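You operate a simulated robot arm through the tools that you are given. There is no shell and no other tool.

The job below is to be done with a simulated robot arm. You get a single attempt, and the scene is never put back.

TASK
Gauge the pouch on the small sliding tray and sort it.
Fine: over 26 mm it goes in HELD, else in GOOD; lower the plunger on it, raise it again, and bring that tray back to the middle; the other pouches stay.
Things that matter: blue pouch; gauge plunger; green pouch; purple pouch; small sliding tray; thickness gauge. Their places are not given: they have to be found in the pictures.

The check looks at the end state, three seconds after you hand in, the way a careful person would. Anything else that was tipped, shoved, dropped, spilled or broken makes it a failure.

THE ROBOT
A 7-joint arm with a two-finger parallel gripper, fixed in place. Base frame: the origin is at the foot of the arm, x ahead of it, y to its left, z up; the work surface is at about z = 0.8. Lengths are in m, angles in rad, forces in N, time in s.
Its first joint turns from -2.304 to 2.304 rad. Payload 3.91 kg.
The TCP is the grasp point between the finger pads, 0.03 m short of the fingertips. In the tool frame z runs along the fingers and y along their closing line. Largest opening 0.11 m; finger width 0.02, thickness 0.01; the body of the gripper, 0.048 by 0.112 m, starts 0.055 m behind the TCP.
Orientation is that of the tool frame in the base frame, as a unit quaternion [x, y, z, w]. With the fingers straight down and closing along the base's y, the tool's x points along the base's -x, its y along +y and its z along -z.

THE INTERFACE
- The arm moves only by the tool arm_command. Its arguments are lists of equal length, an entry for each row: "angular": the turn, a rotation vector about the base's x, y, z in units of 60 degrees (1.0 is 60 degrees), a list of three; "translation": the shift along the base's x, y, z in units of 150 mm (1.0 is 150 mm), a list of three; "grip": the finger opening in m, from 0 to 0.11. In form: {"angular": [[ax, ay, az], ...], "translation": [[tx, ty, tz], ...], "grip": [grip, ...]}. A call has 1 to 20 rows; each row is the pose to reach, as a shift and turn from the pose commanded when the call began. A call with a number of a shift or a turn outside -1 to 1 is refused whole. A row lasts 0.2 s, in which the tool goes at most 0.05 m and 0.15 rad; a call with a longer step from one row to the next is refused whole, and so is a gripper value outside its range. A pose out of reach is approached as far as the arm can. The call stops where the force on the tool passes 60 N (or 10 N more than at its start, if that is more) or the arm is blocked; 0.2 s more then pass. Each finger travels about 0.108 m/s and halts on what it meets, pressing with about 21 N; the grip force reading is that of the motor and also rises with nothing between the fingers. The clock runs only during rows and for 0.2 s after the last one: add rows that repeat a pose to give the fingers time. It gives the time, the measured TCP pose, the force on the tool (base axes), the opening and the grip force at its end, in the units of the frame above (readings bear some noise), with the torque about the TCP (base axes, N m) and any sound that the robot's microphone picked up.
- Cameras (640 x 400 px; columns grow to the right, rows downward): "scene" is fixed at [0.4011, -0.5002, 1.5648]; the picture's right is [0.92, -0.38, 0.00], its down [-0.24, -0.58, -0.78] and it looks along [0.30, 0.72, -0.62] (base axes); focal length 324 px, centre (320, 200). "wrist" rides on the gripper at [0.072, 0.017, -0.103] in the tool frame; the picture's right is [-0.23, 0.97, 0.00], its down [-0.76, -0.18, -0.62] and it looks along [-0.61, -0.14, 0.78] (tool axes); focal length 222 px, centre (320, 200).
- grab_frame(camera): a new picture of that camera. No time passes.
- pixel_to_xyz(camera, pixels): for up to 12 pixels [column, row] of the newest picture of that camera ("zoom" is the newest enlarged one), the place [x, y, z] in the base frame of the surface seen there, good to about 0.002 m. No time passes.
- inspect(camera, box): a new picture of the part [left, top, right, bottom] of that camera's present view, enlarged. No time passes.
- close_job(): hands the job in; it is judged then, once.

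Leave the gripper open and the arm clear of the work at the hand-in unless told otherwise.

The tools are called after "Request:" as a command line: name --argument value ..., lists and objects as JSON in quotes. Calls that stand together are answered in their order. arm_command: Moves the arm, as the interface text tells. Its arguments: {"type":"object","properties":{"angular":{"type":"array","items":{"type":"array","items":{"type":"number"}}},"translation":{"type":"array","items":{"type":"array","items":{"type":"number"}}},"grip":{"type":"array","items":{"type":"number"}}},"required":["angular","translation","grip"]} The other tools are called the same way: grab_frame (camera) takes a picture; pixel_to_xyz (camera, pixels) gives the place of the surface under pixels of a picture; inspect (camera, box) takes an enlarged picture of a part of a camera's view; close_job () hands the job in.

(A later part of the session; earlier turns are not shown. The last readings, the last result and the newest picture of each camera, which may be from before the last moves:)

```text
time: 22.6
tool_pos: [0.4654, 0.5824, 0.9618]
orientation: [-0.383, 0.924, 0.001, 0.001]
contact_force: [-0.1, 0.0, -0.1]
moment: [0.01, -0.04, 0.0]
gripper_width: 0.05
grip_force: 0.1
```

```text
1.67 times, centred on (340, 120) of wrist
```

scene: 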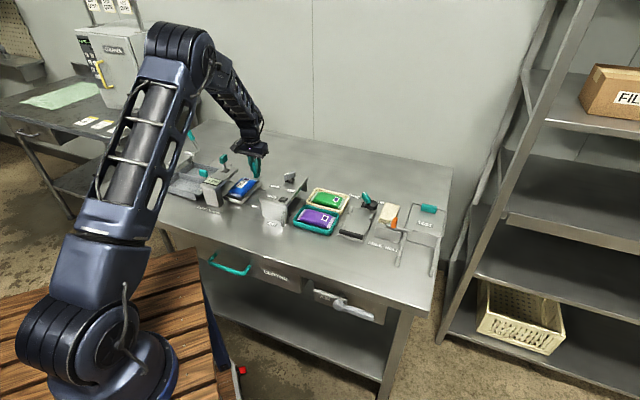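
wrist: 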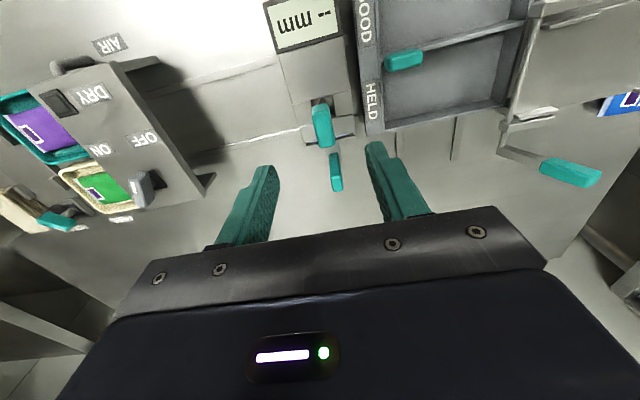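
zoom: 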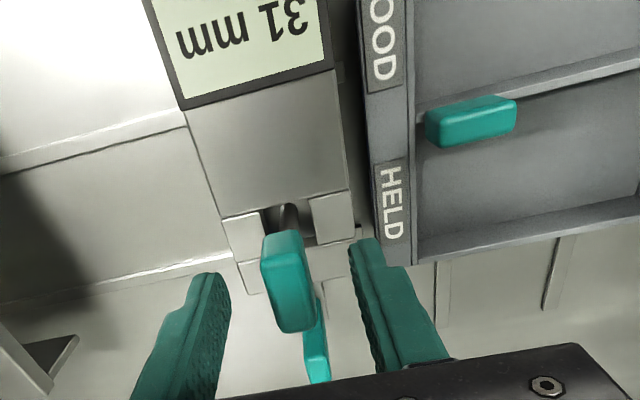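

Plunger stays up on release. Rise clear and go back over the tray handle, then check the knob height.

Request:
arm_command --angular '[[0, 0, 0], [0, 0, 0], [0, 0, 0], [0, 0, 0], [0, 0, 0], [0, 0, 0]]' --translation '[[0, 0, 0.25], [0, 0, 0.48], [0.15, 0.15, 0.48], [0.33, 0.32, 0.48], [0.49, 0.475, 0.45], [0.49, 0.475, 0.45]]' --grip '[0.05, 0.05, 0.05, 0.05, 0.05, 0.05]'

Request:
inspect --camera "scene" --box '[180, 120, 280, 200]'

Request:
grab_frame --camera "wrist"

```text
time: 24.0
tool_pos: [0.5353, 0.6533, 1.0307]
orientation: [-0.382, 0.924, 0.001, 0.0]
contact_force: [-0.2, 0.3, 0.0]
moment: [0.03, -0.02, 0.01]
gripper_width: 0.0499
grip_force: 0.1
```

```text
5.00 times, centred on (230, 160) of scene
```

zoom: 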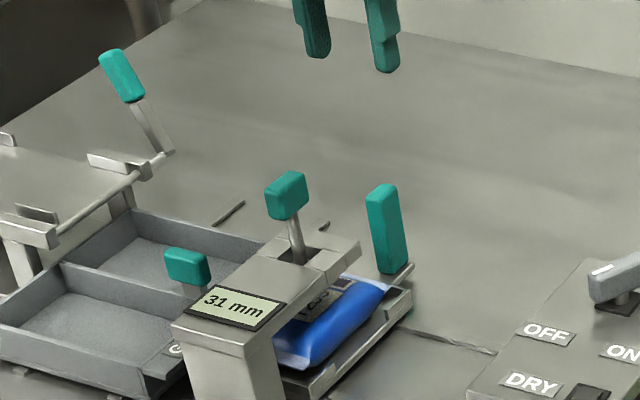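

```text
taken
```

wrist: 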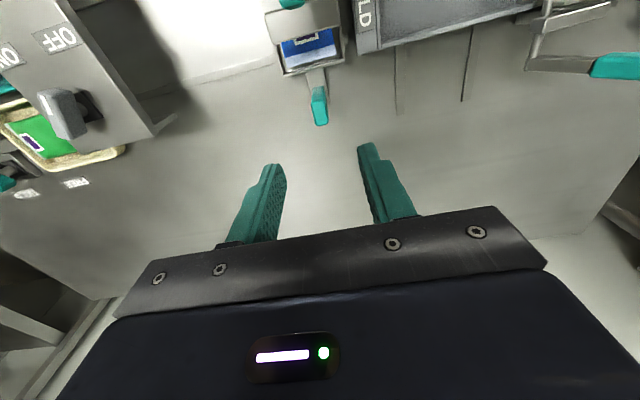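

Check the knob height in the zoom, then descend onto the handle (TCP z ≈0.881 leaves 37 mm of overlap) and close.

Request:
pixel_to_xyz --camera "zoom" --pixels '[[288, 180], [275, 190], [290, 212], [385, 195], [345, 305]]'

Request:
arm_command --angular '[[0, 0, 0], [0, 0, 0], [0, 0, 0], [0, 0, 0], [0, 0, 0], [0, 0, 0], [0, 0, 0], [0, 0, 0], [0, 0, 0]]' --translation '[[0.005, 0.005, -0.25], [0.01, 0.01, -0.5], [0.01, 0.01, -0.75], [0.01, 0.01, -0.95], [0.01, 0.01, -1.0], [0.01, 0.01, -1.0], [0.01, 0.01, -1.0], [0.01, 0.01, -1.0], [0.01, 0.01, -1.0]]' --grip '[0.05, 0.05, 0.05, 0.05, 0.05, 0.03, 0.01, 0.008, 0.008]'

```text
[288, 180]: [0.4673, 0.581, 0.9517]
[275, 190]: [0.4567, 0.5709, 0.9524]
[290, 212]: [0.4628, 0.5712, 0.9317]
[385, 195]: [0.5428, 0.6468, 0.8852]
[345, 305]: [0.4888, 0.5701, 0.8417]
```

```text
time: 26.0
tool_pos: [0.5387, 0.6558, 0.8791]
orientation: [-0.383, 0.924, 0.0, 0.0]
contact_force: [-1.0, 0.6, -5.2]
moment: [0.71, -0.68, 0.04]
gripper_width: 0.0159
grip_force: 44.9
```

Knob is back at z≈0.952 (raised). Handle held; slide the tray back 120.5 mm to the middle.

Request:
arm_command --angular '[[0, 0, 0], [0, 0, 0], [0, 0, 0], [0, 0, 0], [0, 0, 0], [0, 0, 0], [0, 0, 0], [0, 0, 0], [0, 0, 0]]' --translation '[[0.04, -0.04, 0], [0.12, -0.12, 0], [0.2, -0.2, 0], [0.28, -0.28, 0], [0.36, -0.36, 0], [0.44, -0.44, 0], [0.52, -0.52, 0], [0.5685, -0.5685, 0], [0.5685, -0.5685, 0]]' --grip '[0.008, 0.008, 0.008, 0.008, 0.008, 0.008, 0.008, 0.008, 0.008]'

Request:
inspect --camera "scene" --box '[190, 120, 310, 220]'

Request:
grab_frame --camera "wrist"

```text
time: 28.0
tool_pos: [0.6239, 0.5688, 0.8786]
orientation: [-0.383, 0.924, -0.001, -0.001]
contact_force: [-6.8, -7.7, -4.1]
moment: [-0.02, 0.09, 0.0]
gripper_width: 0.016
grip_force: 45.1
```

```text
4.00 times, centred on (250, 170) of scene
```

zoom: 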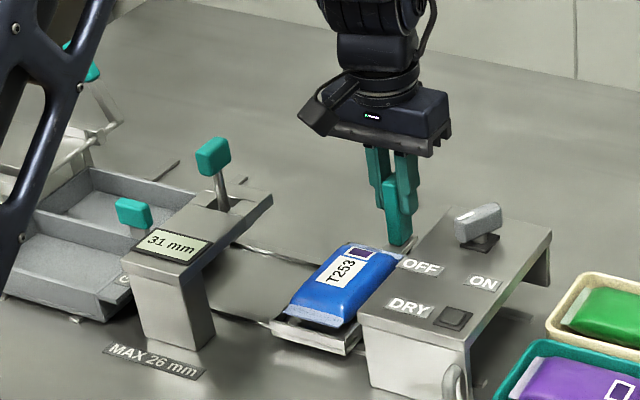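

```text
taken
```

wrist: 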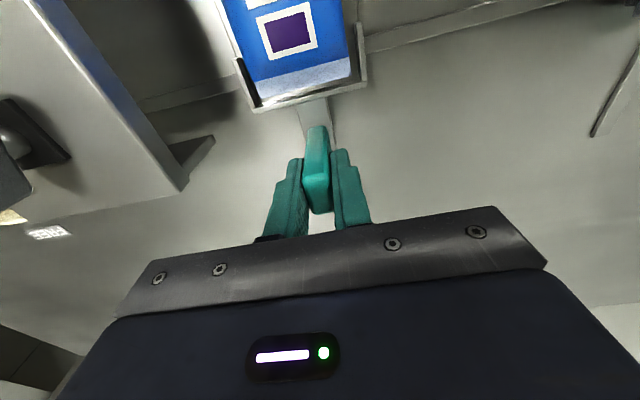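

Tray is back at u≈-0.039, and looks identical to the start picture. Open, rise, and move back over the pouch for a closer look.

Request:
arm_command --angular '[[0, 0, 0], [0, 0, 0], [0, 0, 0], [0, 0, 0], [0, 0, 0], [0, 0, 0], [0, 0, 0], [0, 0, 0]]' --translation '[[0, 0, 0], [0, 0, 0], [0, 0, 0.3], [0, 0, 0.6], [0, 0, 0.9], [-0.2, -0.2, 1.0], [-0.45, -0.45, 1.0], [-0.45, -0.45, 1.0]]' --grip '[0.03, 0.05, 0.05, 0.05, 0.07, 0.09, 0.09, 0.09]'

Request:
grab_frame --camera "wrist"

Request:
inspect --camera "scene" --box '[130, 120, 290, 220]'

```text
refused: row 7 steps farther than a row can; nothing moved
```

```text
taken
```

wrist: 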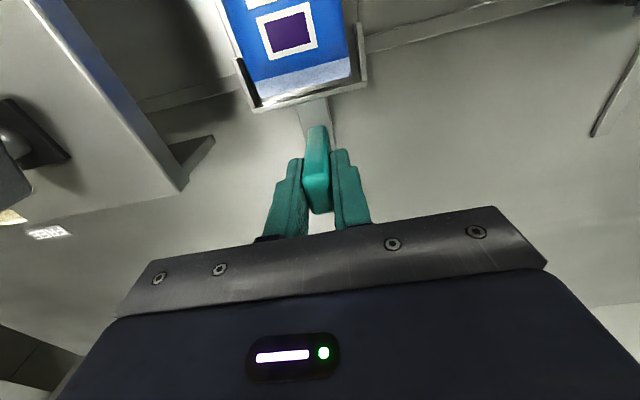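

```text
4.00 times, centred on (210, 170) of scene
```

zoom: 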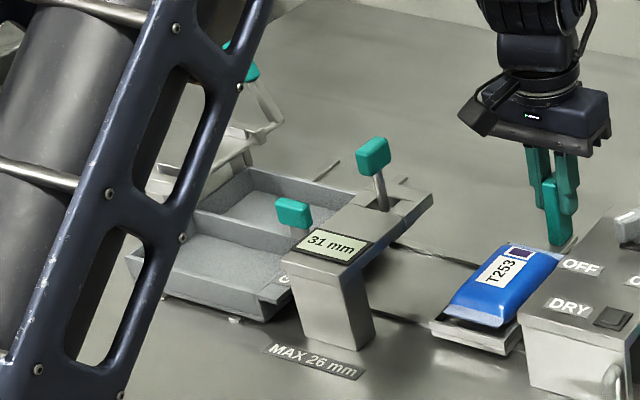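

One row stepped too far, so nothing moved. I repeat it with smaller steps.

Request:
arm_command --angular '[[0, 0, 0], [0, 0, 0], [0, 0, 0], [0, 0, 0], [0, 0, 0], [0, 0, 0], [0, 0, 0], [0, 0, 0]]' --translation '[[0, 0, 0], [0, 0, 0], [0, 0, 0.3], [0, 0, 0.6], [0, 0, 0.9], [-0.15, -0.15, 1.0], [-0.3, -0.3, 1.0], [-0.3, -0.3, 1.0]]' --grip '[0.03, 0.05, 0.05, 0.05, 0.07, 0.09, 0.09, 0.09]'

Request:
grab_frame --camera "wrist"

Request:
inspect --camera "wrist" --box '[220, 0, 420, 160]'

```text
time: 29.8
tool_pos: [0.5791, 0.5236, 1.0288]
orientation: [-0.383, 0.924, 0.0, 0.0]
contact_force: [-0.9, 0.4, -0.5]
moment: [0.01, 0.01, 0.01]
gripper_width: 0.0901
grip_force: 0.1
```

```text
taken
```

wrist: 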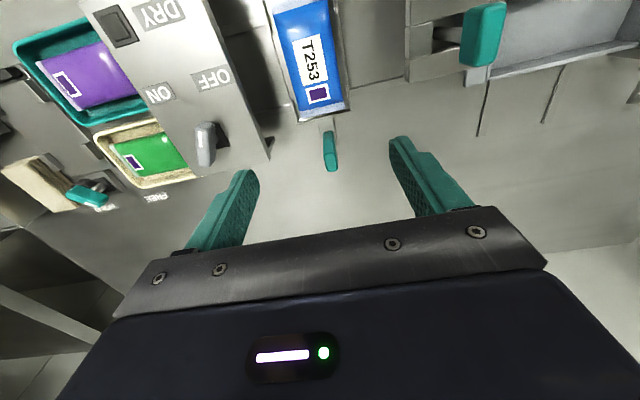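

```text
2.50 times, centred on (320, 80) of wrist
```

zoom: 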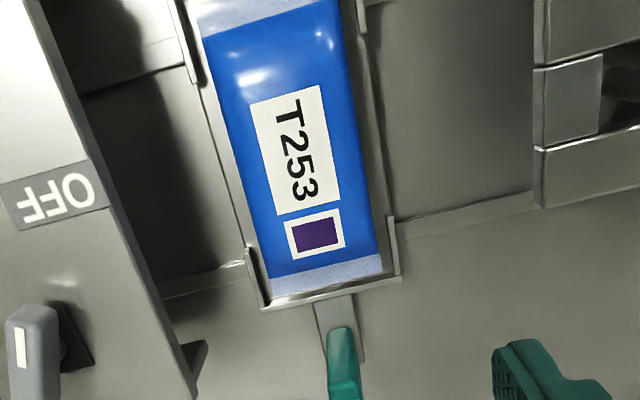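

Side rims exist only at the corners. Measure the pouch edges (zoom px (232,150),(352,150)) and tray corners.

Request:
pixel_to_xyz --camera "zoom" --pixels '[[228, 140], [245, 145], [290, 150], [335, 140], [350, 140], [210, 140], [362, 130], [248, 250], [390, 222], [268, 308], [398, 280], [190, 80]]'

Request:
pixel_to_xyz --camera "wrist" --pixels '[[297, 60], [312, 20], [312, 60], [306, 105], [326, 135], [336, 135], [331, 150], [333, 168], [337, 115]]'

```text
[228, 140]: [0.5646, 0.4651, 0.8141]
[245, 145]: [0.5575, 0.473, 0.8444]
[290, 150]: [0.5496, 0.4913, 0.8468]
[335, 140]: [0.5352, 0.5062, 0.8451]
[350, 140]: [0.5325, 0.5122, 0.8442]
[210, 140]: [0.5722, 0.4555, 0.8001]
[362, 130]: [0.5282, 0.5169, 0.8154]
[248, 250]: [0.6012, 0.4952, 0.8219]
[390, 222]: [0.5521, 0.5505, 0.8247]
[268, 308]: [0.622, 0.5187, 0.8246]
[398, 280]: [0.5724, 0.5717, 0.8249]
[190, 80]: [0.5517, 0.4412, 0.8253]
```

```text
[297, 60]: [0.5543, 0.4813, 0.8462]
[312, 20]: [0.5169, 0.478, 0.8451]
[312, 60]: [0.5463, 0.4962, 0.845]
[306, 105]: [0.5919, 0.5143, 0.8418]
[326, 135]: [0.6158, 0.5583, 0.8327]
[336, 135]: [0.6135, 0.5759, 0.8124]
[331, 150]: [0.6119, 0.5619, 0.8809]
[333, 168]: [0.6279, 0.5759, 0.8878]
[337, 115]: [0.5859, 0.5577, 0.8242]
```

Pouch centre u≈-0.037, v≈0.74, about 50 mm wide, top 0.847. Move over its centre and down to z≈0.90 with 90 mm opening.

Request:
arm_command --angular '[[0, 0, 0], [0, 0, 0], [0, 0, 0], [0, 0, 0], [0, 0, 0], [0, 0, 0]]' --translation '[[-0.1, -0.09, -0.1], [-0.198, -0.177, -0.3], [-0.198, -0.177, -0.5], [-0.198, -0.177, -0.7], [-0.198, -0.177, -0.86], [-0.198, -0.177, -0.86]]' --grip '[0.085, 0.085, 0.085, 0.085, 0.085, 0.085]'

Request:
grab_frame --camera "wrist"

Request:
inspect --camera "scene" --box '[200, 130, 300, 210]'

```text
time: 31.2
tool_pos: [0.5479, 0.4977, 0.9028]
orientation: [-0.382, 0.924, 0.0, 0.001]
contact_force: [0.0, 0.0, 0.8]
moment: [0.03, 0.02, -0.02]
gripper_width: 0.0851
grip_force: 0.1
```

```text
taken
```

wrist: 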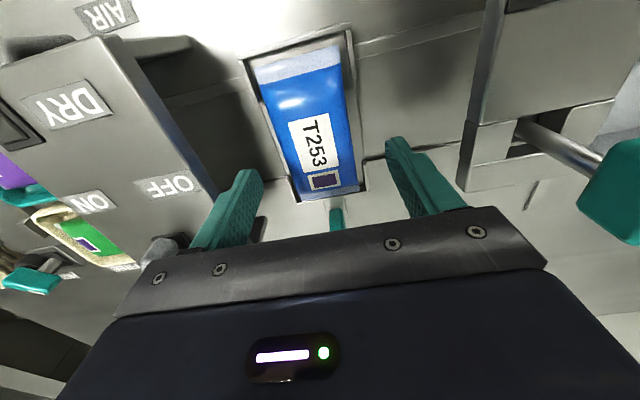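

```text
5.00 times, centred on (250, 170) of scene
```

zoom: 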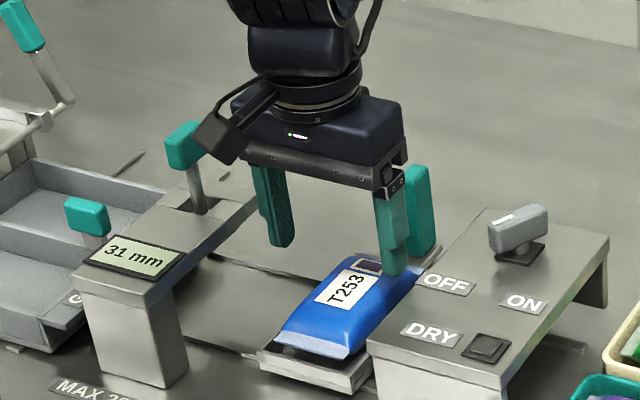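

Aligned. Descend to TCP z≈0.852 (tips 0.822, above the tray plate at 0.814) and close on the pouch.

Request:
arm_command --angular '[[0, 0, 0], [0, 0, 0], [0, 0, 0], [0, 0, 0], [0, 0, 0], [0, 0, 0], [0, 0, 0], [0, 0, 0]]' --translation '[[0.004, -0.003, -0.15], [0.004, -0.003, -0.28], [0.004, -0.003, -0.335], [0.004, -0.003, -0.335], [0.004, -0.003, -0.335], [0.004, -0.003, -0.335], [0.004, -0.003, -0.335], [0.004, -0.003, -0.335]]' --grip '[0.085, 0.085, 0.085, 0.07, 0.058, 0.05, 0.044, 0.04]'

Request:
grab_frame --camera "wrist"

Request:
inspect --camera "scene" --box '[200, 130, 300, 210]'

```text
time: 33.0
tool_pos: [0.5486, 0.4973, 0.8505]
orientation: [-0.382, 0.924, 0.0, 0.0]
contact_force: [0.0, 0.2, -0.8]
moment: [0.05, 0.0, -0.03]
gripper_width: 0.0594
grip_force: 21.3
```

```text
taken
```

wrist: 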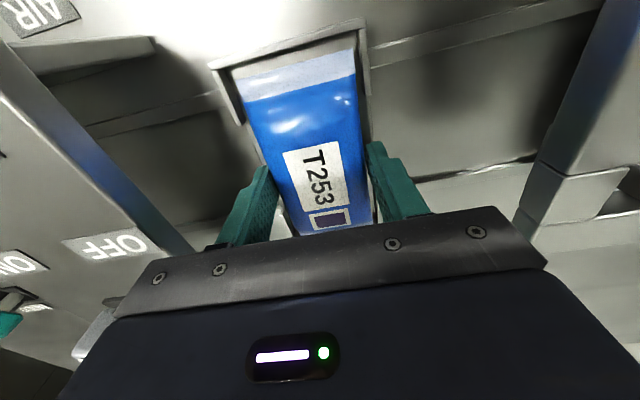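

```text
5.00 times, centred on (250, 170) of scene
```

zoom: 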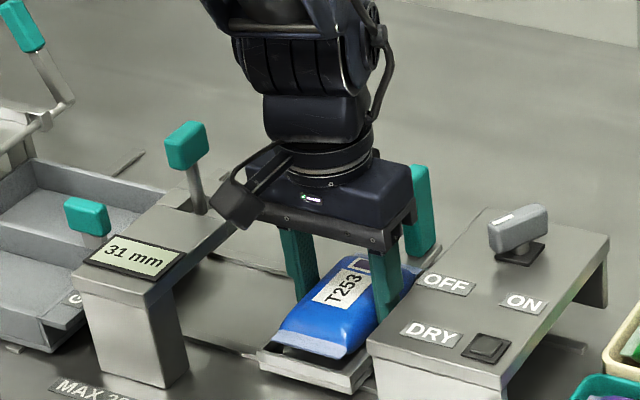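

Fingers stopped at 59 mm with 21 N: pouch held. Lift 30 mm and check it comes along and the tray stays.

Request:
arm_command --angular '[[0, 0, 0], [0, 0, 0], [0, 0, 0], [0, 0, 0]]' --translation '[[0, 0, 0.05], [0, 0, 0.12], [0, 0, 0.2], [0, 0, 0.2]]' --grip '[0.04, 0.04, 0.04, 0.04]'

Request:
inspect --camera "scene" --box '[200, 130, 300, 210]'

Request:
grab_frame --camera "wrist"

```text
time: 34.0
tool_pos: [0.5495, 0.4967, 0.8801]
orientation: [-0.382, 0.924, 0.0, 0.0]
contact_force: [-0.2, -0.1, 1.2]
moment: [0.02, -0.01, -0.03]
gripper_width: 0.0399
grip_force: 0.0
```

```text
5.00 times, centred on (250, 170) of scene
```

zoom: 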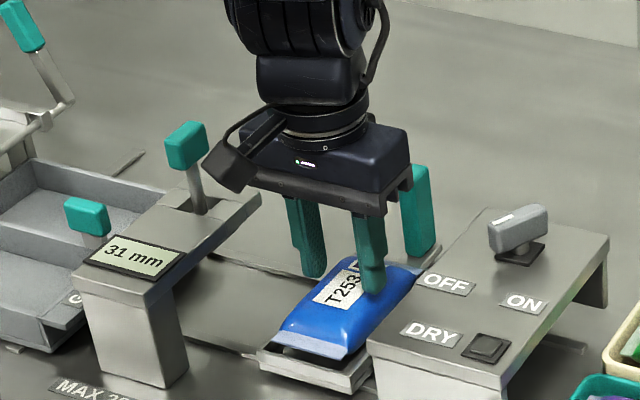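

```text
taken
```

wrist: 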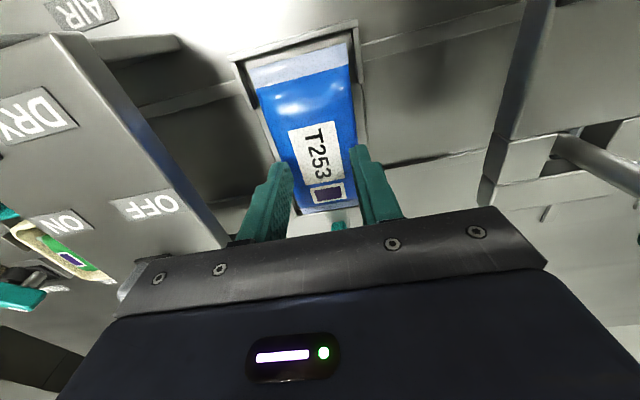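

The fingers slipped off: opening fell to 40 mm and the pouch stayed in the tray. I'll open, zoom to see that nothing shifted, then grip lower and longer.

Request:
arm_command --angular '[[0, 0, 0], [0, 0, 0], [0, 0, 0], [0, 0, 0]]' --translation '[[0, 0, 0.1], [0, 0, 0.1], [0, 0, 0.1], [0, 0, 0.1]]' --grip '[0.06, 0.085, 0.085, 0.085]'

Request:
inspect --camera "wrist" --box '[200, 20, 420, 220]'

Request:
inspect --camera "scene" --box '[230, 165, 290, 215]'

```text
time: 35.0
tool_pos: [0.55, 0.4963, 0.8961]
orientation: [-0.383, 0.924, -0.001, 0.001]
contact_force: [-0.3, -0.3, -0.7]
moment: [0.02, 0.0, -0.02]
gripper_width: 0.0851
grip_force: 0.1
```

```text
2.00 times, centred on (310, 120) of wrist
```

zoom: 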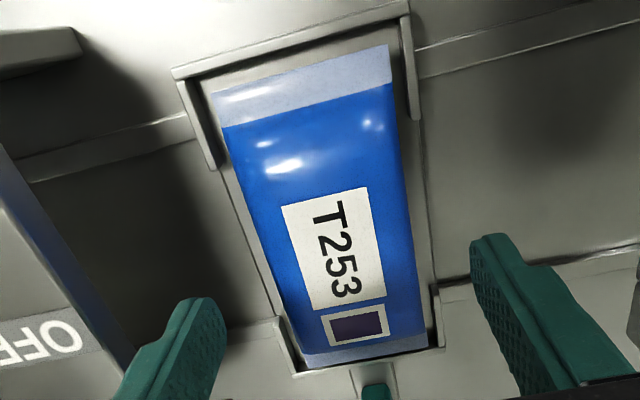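

```text
8.00 times, centred on (260, 190) of scene
```

zoom: 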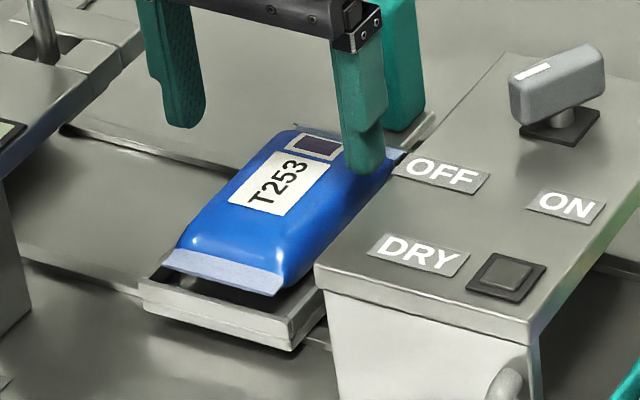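

Pouch and tray unchanged. Descend ~3 mm deeper than before and squeeze longer toward 30 mm.

Request:
arm_command --angular '[[0, 0, 0], [0, 0, 0], [0, 0, 0], [0, 0, 0], [0, 0, 0], [0, 0, 0], [0, 0, 0], [0, 0, 0], [0, 0, 0], [0, 0, 0], [0, 0, 0]]' --translation '[[0, 0, -0.15], [0, 0, -0.27], [0, 0, -0.32], [0, 0, -0.32], [0, 0, -0.32], [0, 0, -0.32], [0, 0, -0.32], [0, 0, -0.32], [0, 0, -0.32], [0, 0, -0.32], [0, 0, -0.32]]' --grip '[0.085, 0.085, 0.085, 0.07, 0.06, 0.05, 0.04, 0.03, 0.02, 0.02, 0.02]'

Request:
inspect --camera "wrist" --box '[200, 20, 420, 220]'

Request:
inspect --camera "scene" --box '[230, 165, 290, 215]'

```text
time: 37.4
tool_pos: [0.5493, 0.4968, 0.8487]
orientation: [-0.383, 0.924, 0.0, 0.001]
contact_force: [0.5, -0.9, 0.6]
moment: [-0.02, 0.02, 0.03]
gripper_width: 0.0595
grip_force: 20.7
```

```text
2.00 times, centred on (310, 120) of wrist
```

zoom: 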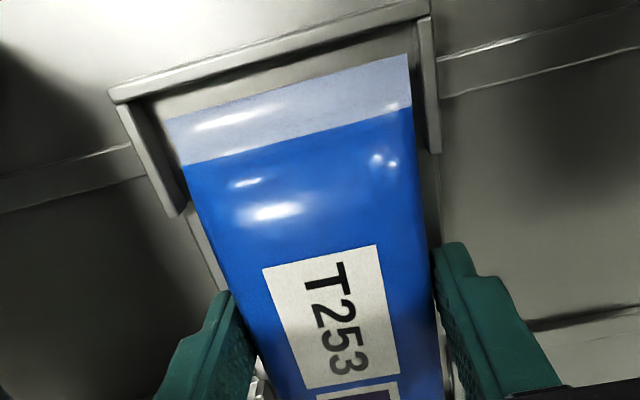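

```text
8.00 times, centred on (260, 190) of scene
```

zoom: 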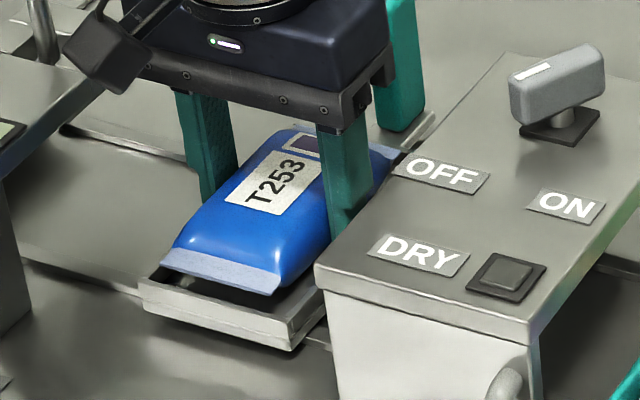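

Same 59.5 mm at 21 N. Lift just 5 mm very slowly and watch the opening.

Request:
arm_command --angular '[[0, 0, 0], [0, 0, 0], [0, 0, 0], [0, 0, 0], [0, 0, 0]]' --translation '[[0, 0, 0.007], [0, 0, 0.014], [0, 0, 0.021], [0, 0, 0.028], [0, 0, 0.035]]' --grip '[0.02, 0.02, 0.02, 0.02, 0.02]'

Request:
inspect --camera "scene" --box '[230, 165, 290, 215]'

```text
time: 38.6
tool_pos: [0.5491, 0.4983, 0.8523]
orientation: [-0.383, 0.924, 0.001, 0.0]
contact_force: [-1.0, 0.1, -1.4]
moment: [0.01, 0.01, 0.0]
gripper_width: 0.0598
grip_force: 20.4
```

```text
8.00 times, centred on (260, 190) of scene
```

zoom: 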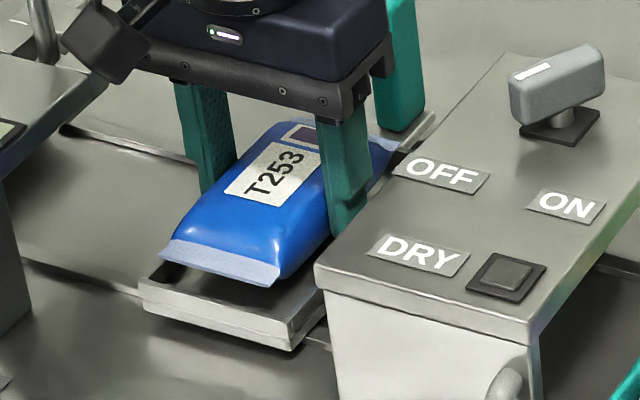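

The pouch is rising with the fingers (weight ~1.4 N). Continue slowly another 15 mm.

Request:
arm_command --angular '[[0, 0, 0], [0, 0, 0], [0, 0, 0], [0, 0, 0], [0, 0, 0], [0, 0, 0], [0, 0, 0]]' --translation '[[0, 0, 0.01], [0, 0, 0.025], [0, 0, 0.04], [0, 0, 0.06], [0, 0, 0.08], [0, 0, 0.1], [0, 0, 0.1]]' --grip '[0.02, 0.02, 0.02, 0.02, 0.02, 0.02, 0.02]'

Request:
inspect --camera "scene" --box '[220, 155, 290, 215]'

Request:
grab_frame --camera "wrist"

```text
time: 40.2
tool_pos: [0.5494, 0.4982, 0.8681]
orientation: [-0.382, 0.924, -0.001, 0.0]
contact_force: [0.3, -0.1, -0.9]
moment: [0.0, -0.03, 0.02]
gripper_width: 0.0594
grip_force: 21.0
```

```text
6.67 times, centred on (255, 185) of scene
```

zoom: 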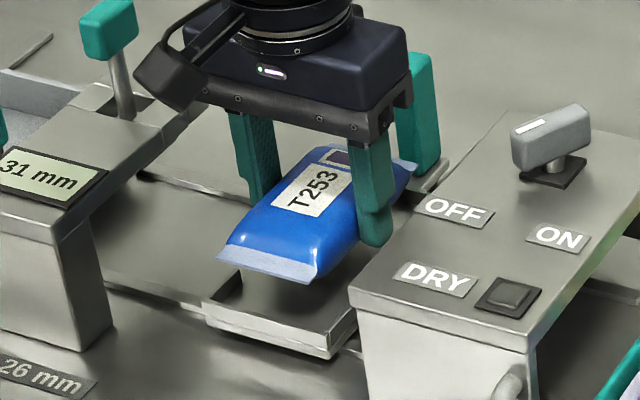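

```text
taken
```

wrist: 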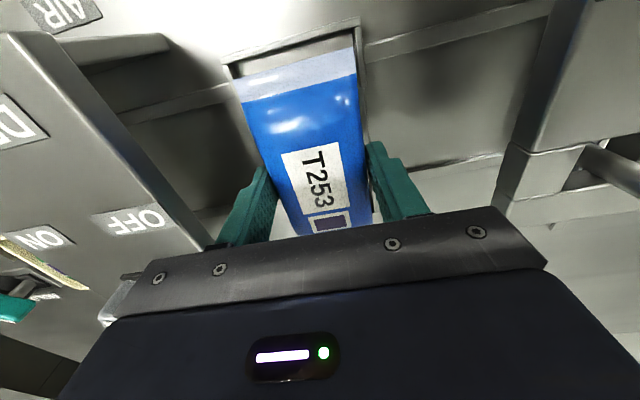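

Held well. Lift higher with gentle acceleration to about z 1.01.

Request:
arm_command --angular '[[0, 0, 0], [0, 0, 0], [0, 0, 0], [0, 0, 0], [0, 0, 0], [0, 0, 0], [0, 0, 0], [0, 0, 0], [0, 0, 0], [0, 0, 0], [0, 0, 0], [0, 0, 0], [0, 0, 0], [0, 0, 0], [0, 0, 0], [0, 0, 0], [0, 0, 0], [0, 0, 0]]' --translation '[[0, 0, 0.02], [0, 0, 0.05], [0, 0, 0.1], [0, 0, 0.16], [0, 0, 0.23], [0, 0, 0.3], [0, 0, 0.37], [0, 0, 0.44], [0, 0, 0.51], [0, 0, 0.58], [0, 0, 0.65], [0, 0, 0.72], [0, 0, 0.79], [0, 0, 0.86], [0, 0, 0.92], [0, 0, 0.96], [0, 0, 0.98], [0, 0, 0.98]]' --grip '[0.02, 0.02, 0.02, 0.02, 0.02, 0.02, 0.02, 0.02, 0.02, 0.02, 0.02, 0.02, 0.02, 0.02, 0.02, 0.02, 0.02, 0.02]'

Request:
grab_frame --camera "scene"

Request:
inspect --camera "scene" --box '[130, 120, 290, 220]'

Request:
grab_frame --camera "wrist"

```text
time: 44.0
tool_pos: [0.5487, 0.4981, 1.0149]
orientation: [-0.383, 0.924, 0.0, -0.001]
contact_force: [0.8, 0.1, -0.6]
moment: [0.0, 0.01, -0.01]
gripper_width: 0.0597
grip_force: 21.0
```

```text
taken
```

scene: 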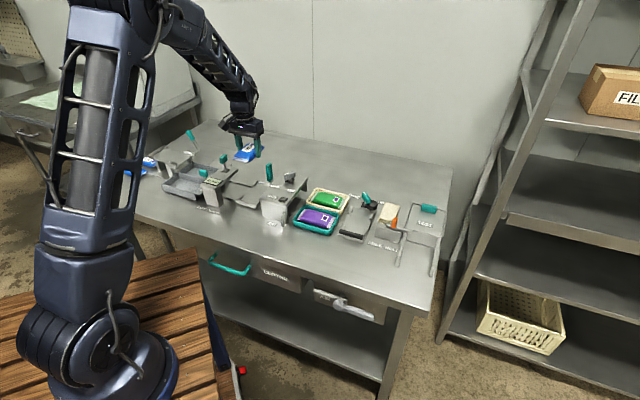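

```text
4.00 times, centred on (210, 170) of scene
```

zoom: 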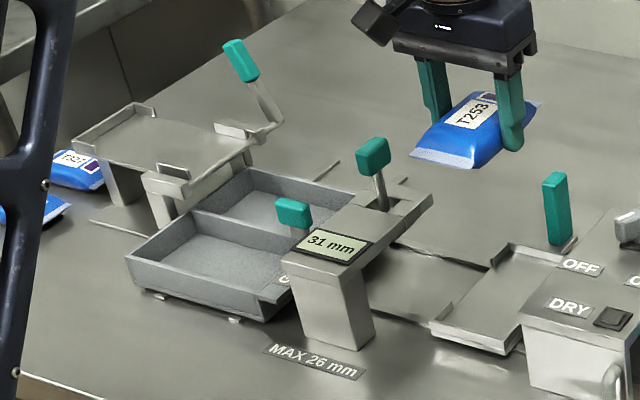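

```text
taken
```

wrist: 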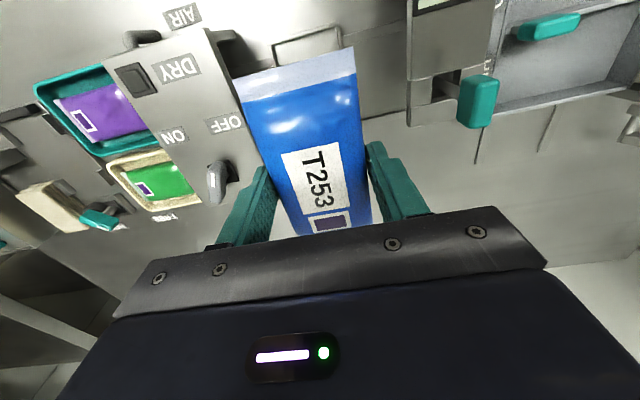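

Pouch is up at z≈1.0. Now I measure the sort tray and the tilt plate in this zoom.

Request:
pixel_to_xyz --camera "zoom" --pixels '[[126, 258], [248, 170], [352, 188], [270, 300], [195, 212], [285, 245], [260, 185], [345, 195], [215, 215], [300, 235], [250, 210], [320, 210]]'

Request:
pixel_to_xyz --camera "zoom" --pixels '[[280, 205], [300, 208], [310, 222], [293, 232], [190, 180], [250, 150], [283, 122], [262, 85], [232, 50], [150, 240], [250, 250], [240, 215]]'

Request:
inspect --camera "scene" --box '[155, 150, 225, 205]'

```text
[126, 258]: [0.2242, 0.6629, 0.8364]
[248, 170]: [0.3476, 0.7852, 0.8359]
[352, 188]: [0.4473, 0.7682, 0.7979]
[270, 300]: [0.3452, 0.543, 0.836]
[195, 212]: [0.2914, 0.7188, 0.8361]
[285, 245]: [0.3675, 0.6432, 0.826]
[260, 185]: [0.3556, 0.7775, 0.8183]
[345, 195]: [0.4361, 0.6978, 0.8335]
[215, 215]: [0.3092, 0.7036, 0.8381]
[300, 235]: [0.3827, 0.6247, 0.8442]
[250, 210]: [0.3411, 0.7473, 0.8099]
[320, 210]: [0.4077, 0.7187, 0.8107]
```

```text
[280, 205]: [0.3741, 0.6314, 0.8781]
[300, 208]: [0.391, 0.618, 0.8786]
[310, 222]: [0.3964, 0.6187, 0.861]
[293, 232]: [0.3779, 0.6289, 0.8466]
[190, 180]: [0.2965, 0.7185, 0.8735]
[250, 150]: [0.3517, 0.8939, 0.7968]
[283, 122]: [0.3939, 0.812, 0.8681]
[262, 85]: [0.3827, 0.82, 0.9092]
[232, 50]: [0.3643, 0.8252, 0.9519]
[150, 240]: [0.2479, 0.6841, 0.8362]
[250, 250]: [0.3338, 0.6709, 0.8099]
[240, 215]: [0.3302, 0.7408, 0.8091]
```

```text
7.27 times, centred on (190, 178) of scene
```

zoom: 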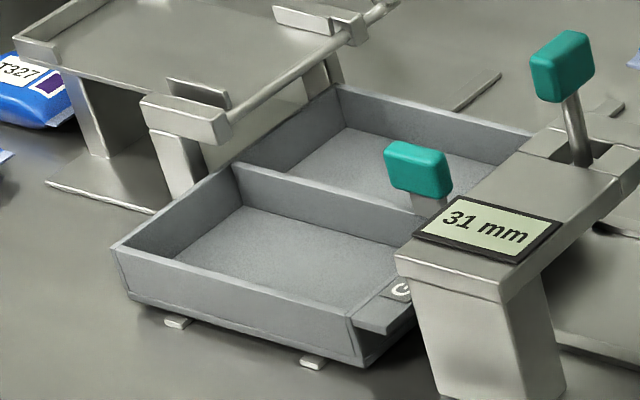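

Sort tray: outer u 0.14–0.31, v 0.627–0.802, walls to z 0.837, floor 0.810; HELD (rear) compartment centre ≈ u 0.232, v 0.758 → (0.372, 0.700). The pouch needs its long side along u, so I turn +90° in two calls while moving across above the plunger.

Request:
arm_command --angular '[[0, 0, 0.0], [0, 0, 0.03], [0, 0, 0.09], [0, 0, 0.16], [0, 0, 0.24], [0, 0, 0.32], [0, 0, 0.4], [0, 0, 0.48], [0, 0, 0.56], [0, 0, 0.63], [0, 0, 0.69], [0, 0, 0.73], [0, 0, 0.75], [0, 0, 0.75]]' --translation '[[0, 0, 0.04], [0, 0, 0.1], [-0.01, 0.01, 0.16], [-0.04, 0.05, 0.2], [-0.1, 0.11, 0.2], [-0.17, 0.19, 0.2], [-0.24, 0.27, 0.2], [-0.31, 0.35, 0.2], [-0.38, 0.43, 0.2], [-0.45, 0.51, 0.2], [-0.51, 0.58, 0.2], [-0.56, 0.64, 0.2], [-0.59, 0.67, 0.2], [-0.59, 0.67, 0.2]]' --grip '[0.02, 0.02, 0.02, 0.02, 0.02, 0.02, 0.02, 0.02, 0.02, 0.02, 0.02, 0.02, 0.02, 0.02]'

Request:
grab_frame --camera "scene"

Request:
grab_frame --camera "wrist"

```text
time: 47.0
tool_pos: [0.4611, 0.5964, 1.0452]
orientation: [-0.707, 0.707, 0.001, 0.0]
contact_force: [0.4, -1.1, -1.5]
moment: [-0.01, 0.01, 0.02]
gripper_width: 0.0596
grip_force: 21.0
```

```text
taken
```

scene: 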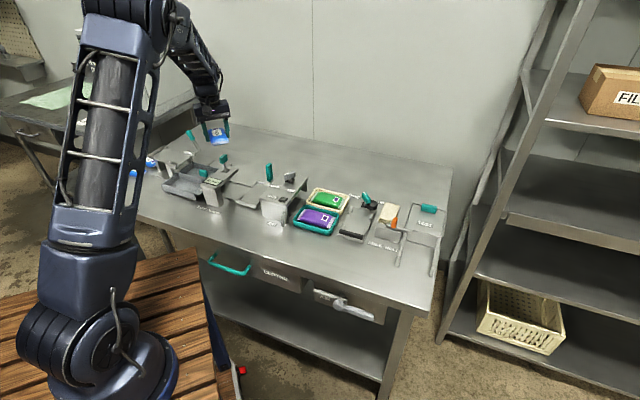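

```text
taken
```

wrist: 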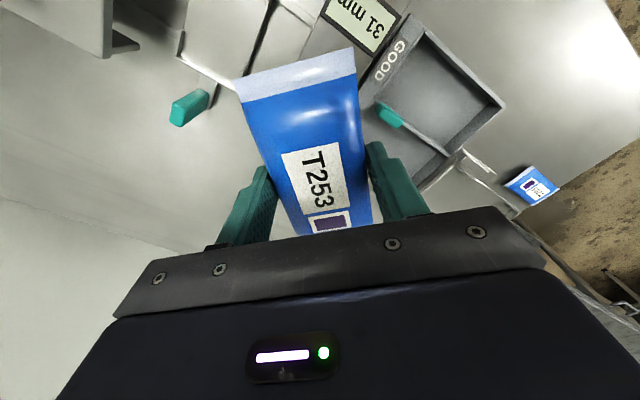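

Still held (59.6 mm). Turn the remaining 45° and move to above HELD.

Request:
arm_command --angular '[[0, 0, 0.02], [0, 0, 0.07], [0, 0, 0.14], [0, 0, 0.22], [0, 0, 0.3], [0, 0, 0.38], [0, 0, 0.46], [0, 0, 0.54], [0, 0, 0.62], [0, 0, 0.68], [0, 0, 0.73], [0, 0, 0.75], [0, 0, 0.75]]' --translation '[[-0.01, 0.01, 0], [-0.04, 0.05, 0], [-0.09, 0.1, 0], [-0.15, 0.17, 0], [-0.22, 0.25, 0], [-0.29, 0.33, 0], [-0.36, 0.41, 0], [-0.43, 0.49, 0], [-0.49, 0.56, 0], [-0.54, 0.62, 0], [-0.575, 0.665, 0], [-0.591, 0.683, 0], [-0.591, 0.683, 0]]' --grip '[0.02, 0.02, 0.02, 0.02, 0.02, 0.02, 0.02, 0.02, 0.02, 0.02, 0.02, 0.02, 0.02]'

Request:
inspect --camera "scene" --box '[130, 110, 270, 210]'

Request:
grab_frame --camera "wrist"

```text
time: 49.8
tool_pos: [0.3721, 0.7005, 1.0447]
orientation: [0.924, -0.382, 0.0, 0.0]
contact_force: [0.1, -0.1, -0.4]
moment: [0.04, -0.01, 0.0]
gripper_width: 0.0597
grip_force: 21.4
```

```text
4.00 times, centred on (200, 160) of scene
```

zoom: 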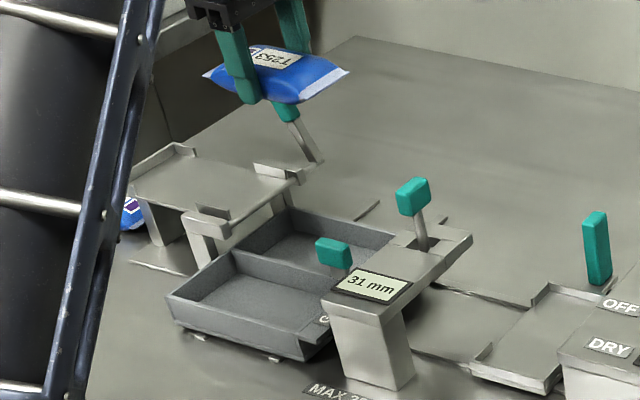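

```text
taken
```

wrist: 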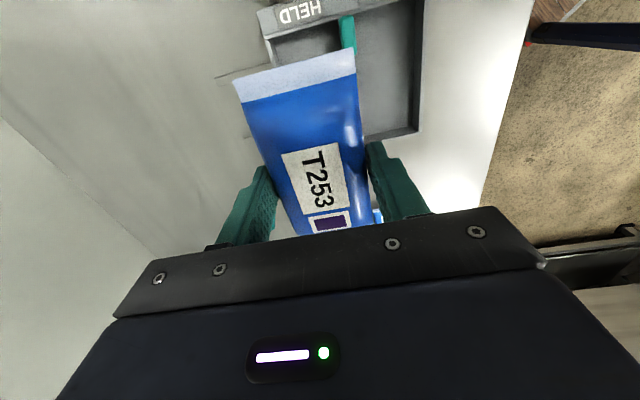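

Over HELD. I'll refine the compartment limits by measuring its rim points in the zoom.

Request:
pixel_to_xyz --camera "zoom" --pixels '[[290, 210], [340, 222], [390, 234], [235, 250], [290, 268], [310, 272], [318, 245], [348, 250], [345, 270], [290, 225], [250, 255], [370, 240]]'

Request:
pixel_to_xyz --camera "wrist" --pixels '[[345, 20], [348, 45], [300, 12], [330, 40], [275, 30], [300, 50], [247, 72], [290, 32], [420, 130], [365, 135], [383, 20], [413, 60]]'

```text
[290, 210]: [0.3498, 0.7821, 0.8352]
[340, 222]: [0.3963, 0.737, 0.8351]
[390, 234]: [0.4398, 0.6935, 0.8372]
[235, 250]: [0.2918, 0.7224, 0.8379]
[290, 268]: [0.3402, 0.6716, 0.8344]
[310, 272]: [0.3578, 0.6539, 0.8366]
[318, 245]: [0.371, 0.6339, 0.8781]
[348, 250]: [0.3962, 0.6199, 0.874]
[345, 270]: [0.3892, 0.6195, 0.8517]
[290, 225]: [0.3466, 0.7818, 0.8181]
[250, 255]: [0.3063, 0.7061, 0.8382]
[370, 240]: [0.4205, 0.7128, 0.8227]
```

```text
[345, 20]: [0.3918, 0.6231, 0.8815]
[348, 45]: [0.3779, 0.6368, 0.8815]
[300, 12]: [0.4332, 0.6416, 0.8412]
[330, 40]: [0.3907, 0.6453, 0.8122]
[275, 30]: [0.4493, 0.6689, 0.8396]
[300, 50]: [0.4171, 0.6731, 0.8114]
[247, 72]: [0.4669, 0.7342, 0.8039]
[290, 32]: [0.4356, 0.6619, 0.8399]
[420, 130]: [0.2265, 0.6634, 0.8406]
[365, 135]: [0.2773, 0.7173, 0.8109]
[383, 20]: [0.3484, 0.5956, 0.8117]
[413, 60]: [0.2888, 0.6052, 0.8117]
```

HELD inner: v 0.718–0.799, handle ends at u 0.183. Aim for u 0.240, v 0.7595 and descend slowly to z≈0.90.

Request:
arm_command --angular '[[0, 0, 0], [0, 0, 0], [0, 0, 0], [0, 0, 0], [0, 0, 0], [0, 0, 0], [0, 0, 0], [0, 0, 0], [0, 0, 0], [0, 0, 0], [0, 0, 0], [0, 0, 0], [0, 0, 0], [0, 0, 0], [0, 0, 0], [0, 0, 0], [0, 0, 0]]' --translation '[[-0.01, 0.014, -0.02], [-0.02, 0.028, -0.06], [-0.03, 0.042, -0.12], [-0.03, 0.042, -0.19], [-0.03, 0.042, -0.26], [-0.03, 0.042, -0.33], [-0.03, 0.042, -0.4], [-0.03, 0.042, -0.47], [-0.03, 0.042, -0.54], [-0.03, 0.042, -0.61], [-0.03, 0.042, -0.68], [-0.03, 0.042, -0.75], [-0.03, 0.042, -0.82], [-0.03, 0.042, -0.89], [-0.03, 0.042, -0.94], [-0.03, 0.042, -0.967], [-0.03, 0.042, -0.967]]' --grip '[0.02, 0.02, 0.02, 0.02, 0.02, 0.02, 0.02, 0.02, 0.02, 0.02, 0.02, 0.02, 0.02, 0.02, 0.02, 0.02, 0.02]'

Request:
inspect --camera "scene" --box '[150, 120, 250, 200]'

Request:
grab_frame --camera "wrist"

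```text
time: 53.4
tool_pos: [0.3677, 0.7074, 0.8999]
orientation: [0.924, -0.383, 0.0, 0.0]
contact_force: [0.1, 0.2, -1.6]
moment: [0.06, -0.02, 0.0]
gripper_width: 0.0596
grip_force: 21.0
```

```text
5.00 times, centred on (200, 160) of scene
```

zoom: 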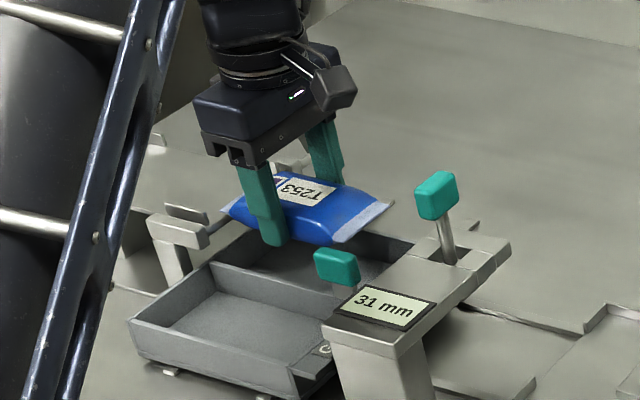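

```text
taken
```

wrist: 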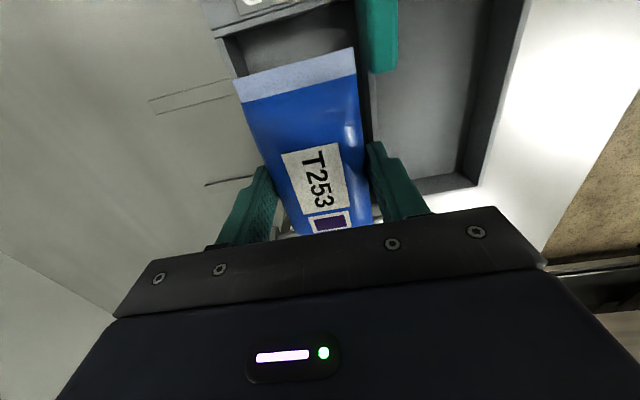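

Before going lower, check the pouch's far end against the tilt plate's hinge rod/clamps near u 0.296. Measure them.

Request:
inspect --camera "scene" --box '[165, 140, 235, 190]'

```text
8.00 times, centred on (200, 165) of scene
```

zoom: 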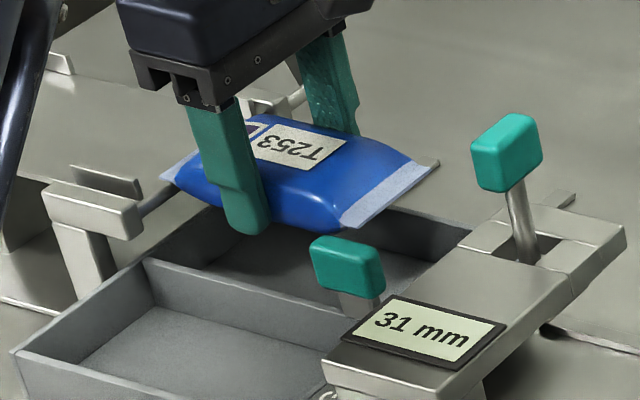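

Request:
pixel_to_xyz --camera "zoom" --pixels '[[165, 172], [180, 180], [175, 165], [135, 205], [130, 235], [150, 198], [165, 190], [300, 90], [345, 222], [435, 165], [400, 195], [270, 105]]'

```text
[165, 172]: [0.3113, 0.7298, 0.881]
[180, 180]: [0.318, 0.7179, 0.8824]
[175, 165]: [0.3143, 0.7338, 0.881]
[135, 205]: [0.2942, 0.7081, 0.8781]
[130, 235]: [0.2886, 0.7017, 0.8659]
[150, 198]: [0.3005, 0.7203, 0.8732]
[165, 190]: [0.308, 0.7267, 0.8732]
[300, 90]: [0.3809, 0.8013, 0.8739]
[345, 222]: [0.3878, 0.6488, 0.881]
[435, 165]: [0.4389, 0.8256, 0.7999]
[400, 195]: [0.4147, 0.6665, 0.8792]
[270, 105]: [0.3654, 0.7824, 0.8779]
```

The pouch end (u 0.296) would meet the rod (u≈0.295). I need to shift about 7 mm toward -u; check the handle's clearance in the wrist picture first (handle px ~360–398, pouch edge ~355).

Request:
pixel_to_xyz --camera "wrist" --pixels '[[360, 20], [364, 60], [372, 40], [390, 40], [396, 10], [385, 68], [352, 52], [356, 80], [240, 85], [258, 150], [362, 130], [250, 70]]'

```text
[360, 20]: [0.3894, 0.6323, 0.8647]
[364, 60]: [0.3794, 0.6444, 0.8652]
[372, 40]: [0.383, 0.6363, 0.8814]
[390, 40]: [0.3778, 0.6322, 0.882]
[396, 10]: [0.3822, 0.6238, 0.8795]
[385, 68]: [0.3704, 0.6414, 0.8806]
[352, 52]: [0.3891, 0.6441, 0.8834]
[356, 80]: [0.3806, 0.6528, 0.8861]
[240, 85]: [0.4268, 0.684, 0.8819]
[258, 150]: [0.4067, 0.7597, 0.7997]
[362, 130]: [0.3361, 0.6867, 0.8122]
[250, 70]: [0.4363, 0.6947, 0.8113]
```

Handle reaches v 0.724 while the pouch starts at v 0.7305, so shifting is safe. Shift −7 mm in u, +2 mm in v, then descend until the fingertips are just above the walls (TCP 0.8725).

Request:
arm_command --angular '[[0, 0, 0], [0, 0, 0], [0, 0, 0], [0, 0, 0], [0, 0, 0], [0, 0, 0], [0, 0, 0], [0, 0, 0]]' --translation '[[0.02, -0.012, 0], [0.042, -0.024, 0], [0.042, -0.024, -0.02], [0.042, -0.024, -0.06], [0.042, -0.024, -0.11], [0.042, -0.024, -0.16], [0.042, -0.024, -0.183], [0.042, -0.024, -0.183]]' --grip '[0.02, 0.02, 0.02, 0.02, 0.02, 0.02, 0.02, 0.02]'

Request:
inspect --camera "scene" --box '[165, 140, 235, 190]'

Request:
grab_frame --camera "wrist"

```text
time: 55.2
tool_pos: [0.374, 0.7038, 0.872]
orientation: [0.924, -0.383, 0.0, 0.0]
contact_force: [-1.0, 0.5, -0.8]
moment: [0.03, 0.02, 0.01]
gripper_width: 0.0595
grip_force: 21.0
```

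```text
8.00 times, centred on (200, 165) of scene
```

zoom: 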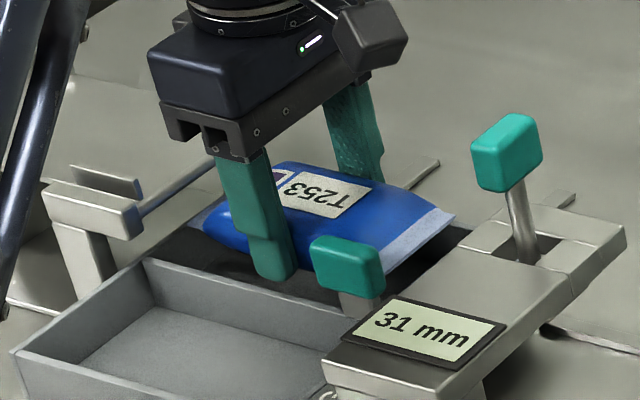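

```text
taken
```

wrist: 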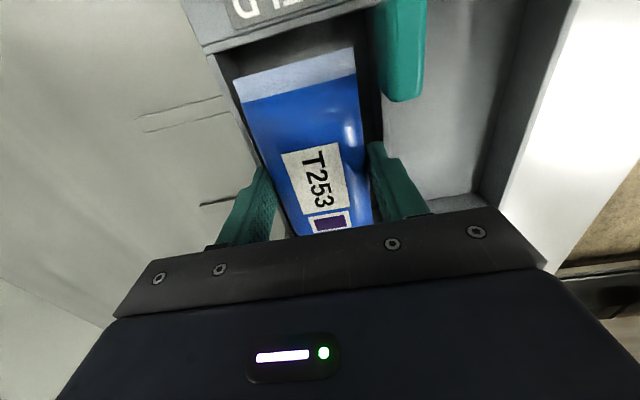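

Pouch is lined up inside HELD, clear of the rod, handle and walls, no contact. Lower 1.5 mm more and open the fingers.

Request:
arm_command --angular '[[0, 0, 0], [0, 0, 0], [0, 0, 0], [0, 0, 0], [0, 0, 0]]' --translation '[[0, 0, -0.01], [0, 0, -0.01], [0, 0, -0.01], [0, 0, -0.01], [0, 0, -0.01]]' --grip '[0.02, 0.08, 0.08, 0.08, 0.08]'

Request:
inspect --camera "scene" --box '[165, 140, 235, 190]'

Request:
grab_frame --camera "wrist"

```text
time: 56.4
tool_pos: [0.3745, 0.7032, 0.8708]
orientation: [0.924, -0.383, 0.0, 0.0]
contact_force: [0.3, 0.7, -0.3]
moment: [-0.04, -0.01, 0.0]
gripper_width: 0.0799
grip_force: 0.1
```

```text
8.00 times, centred on (200, 165) of scene
```

zoom: 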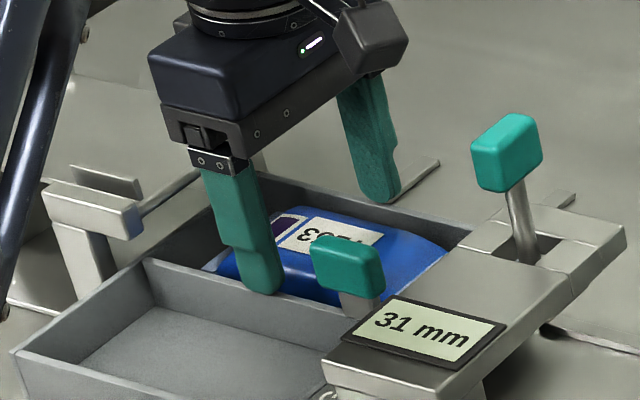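

```text
taken
```

wrist: 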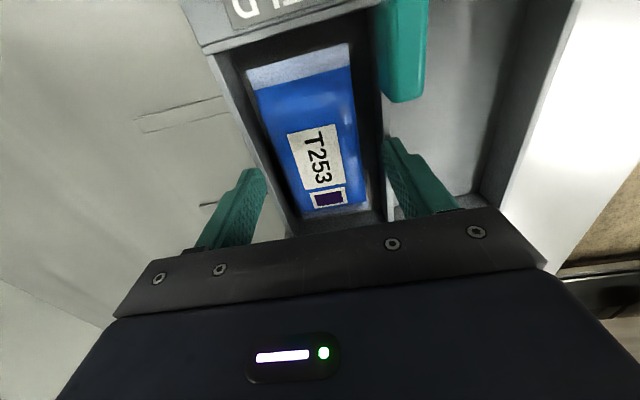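

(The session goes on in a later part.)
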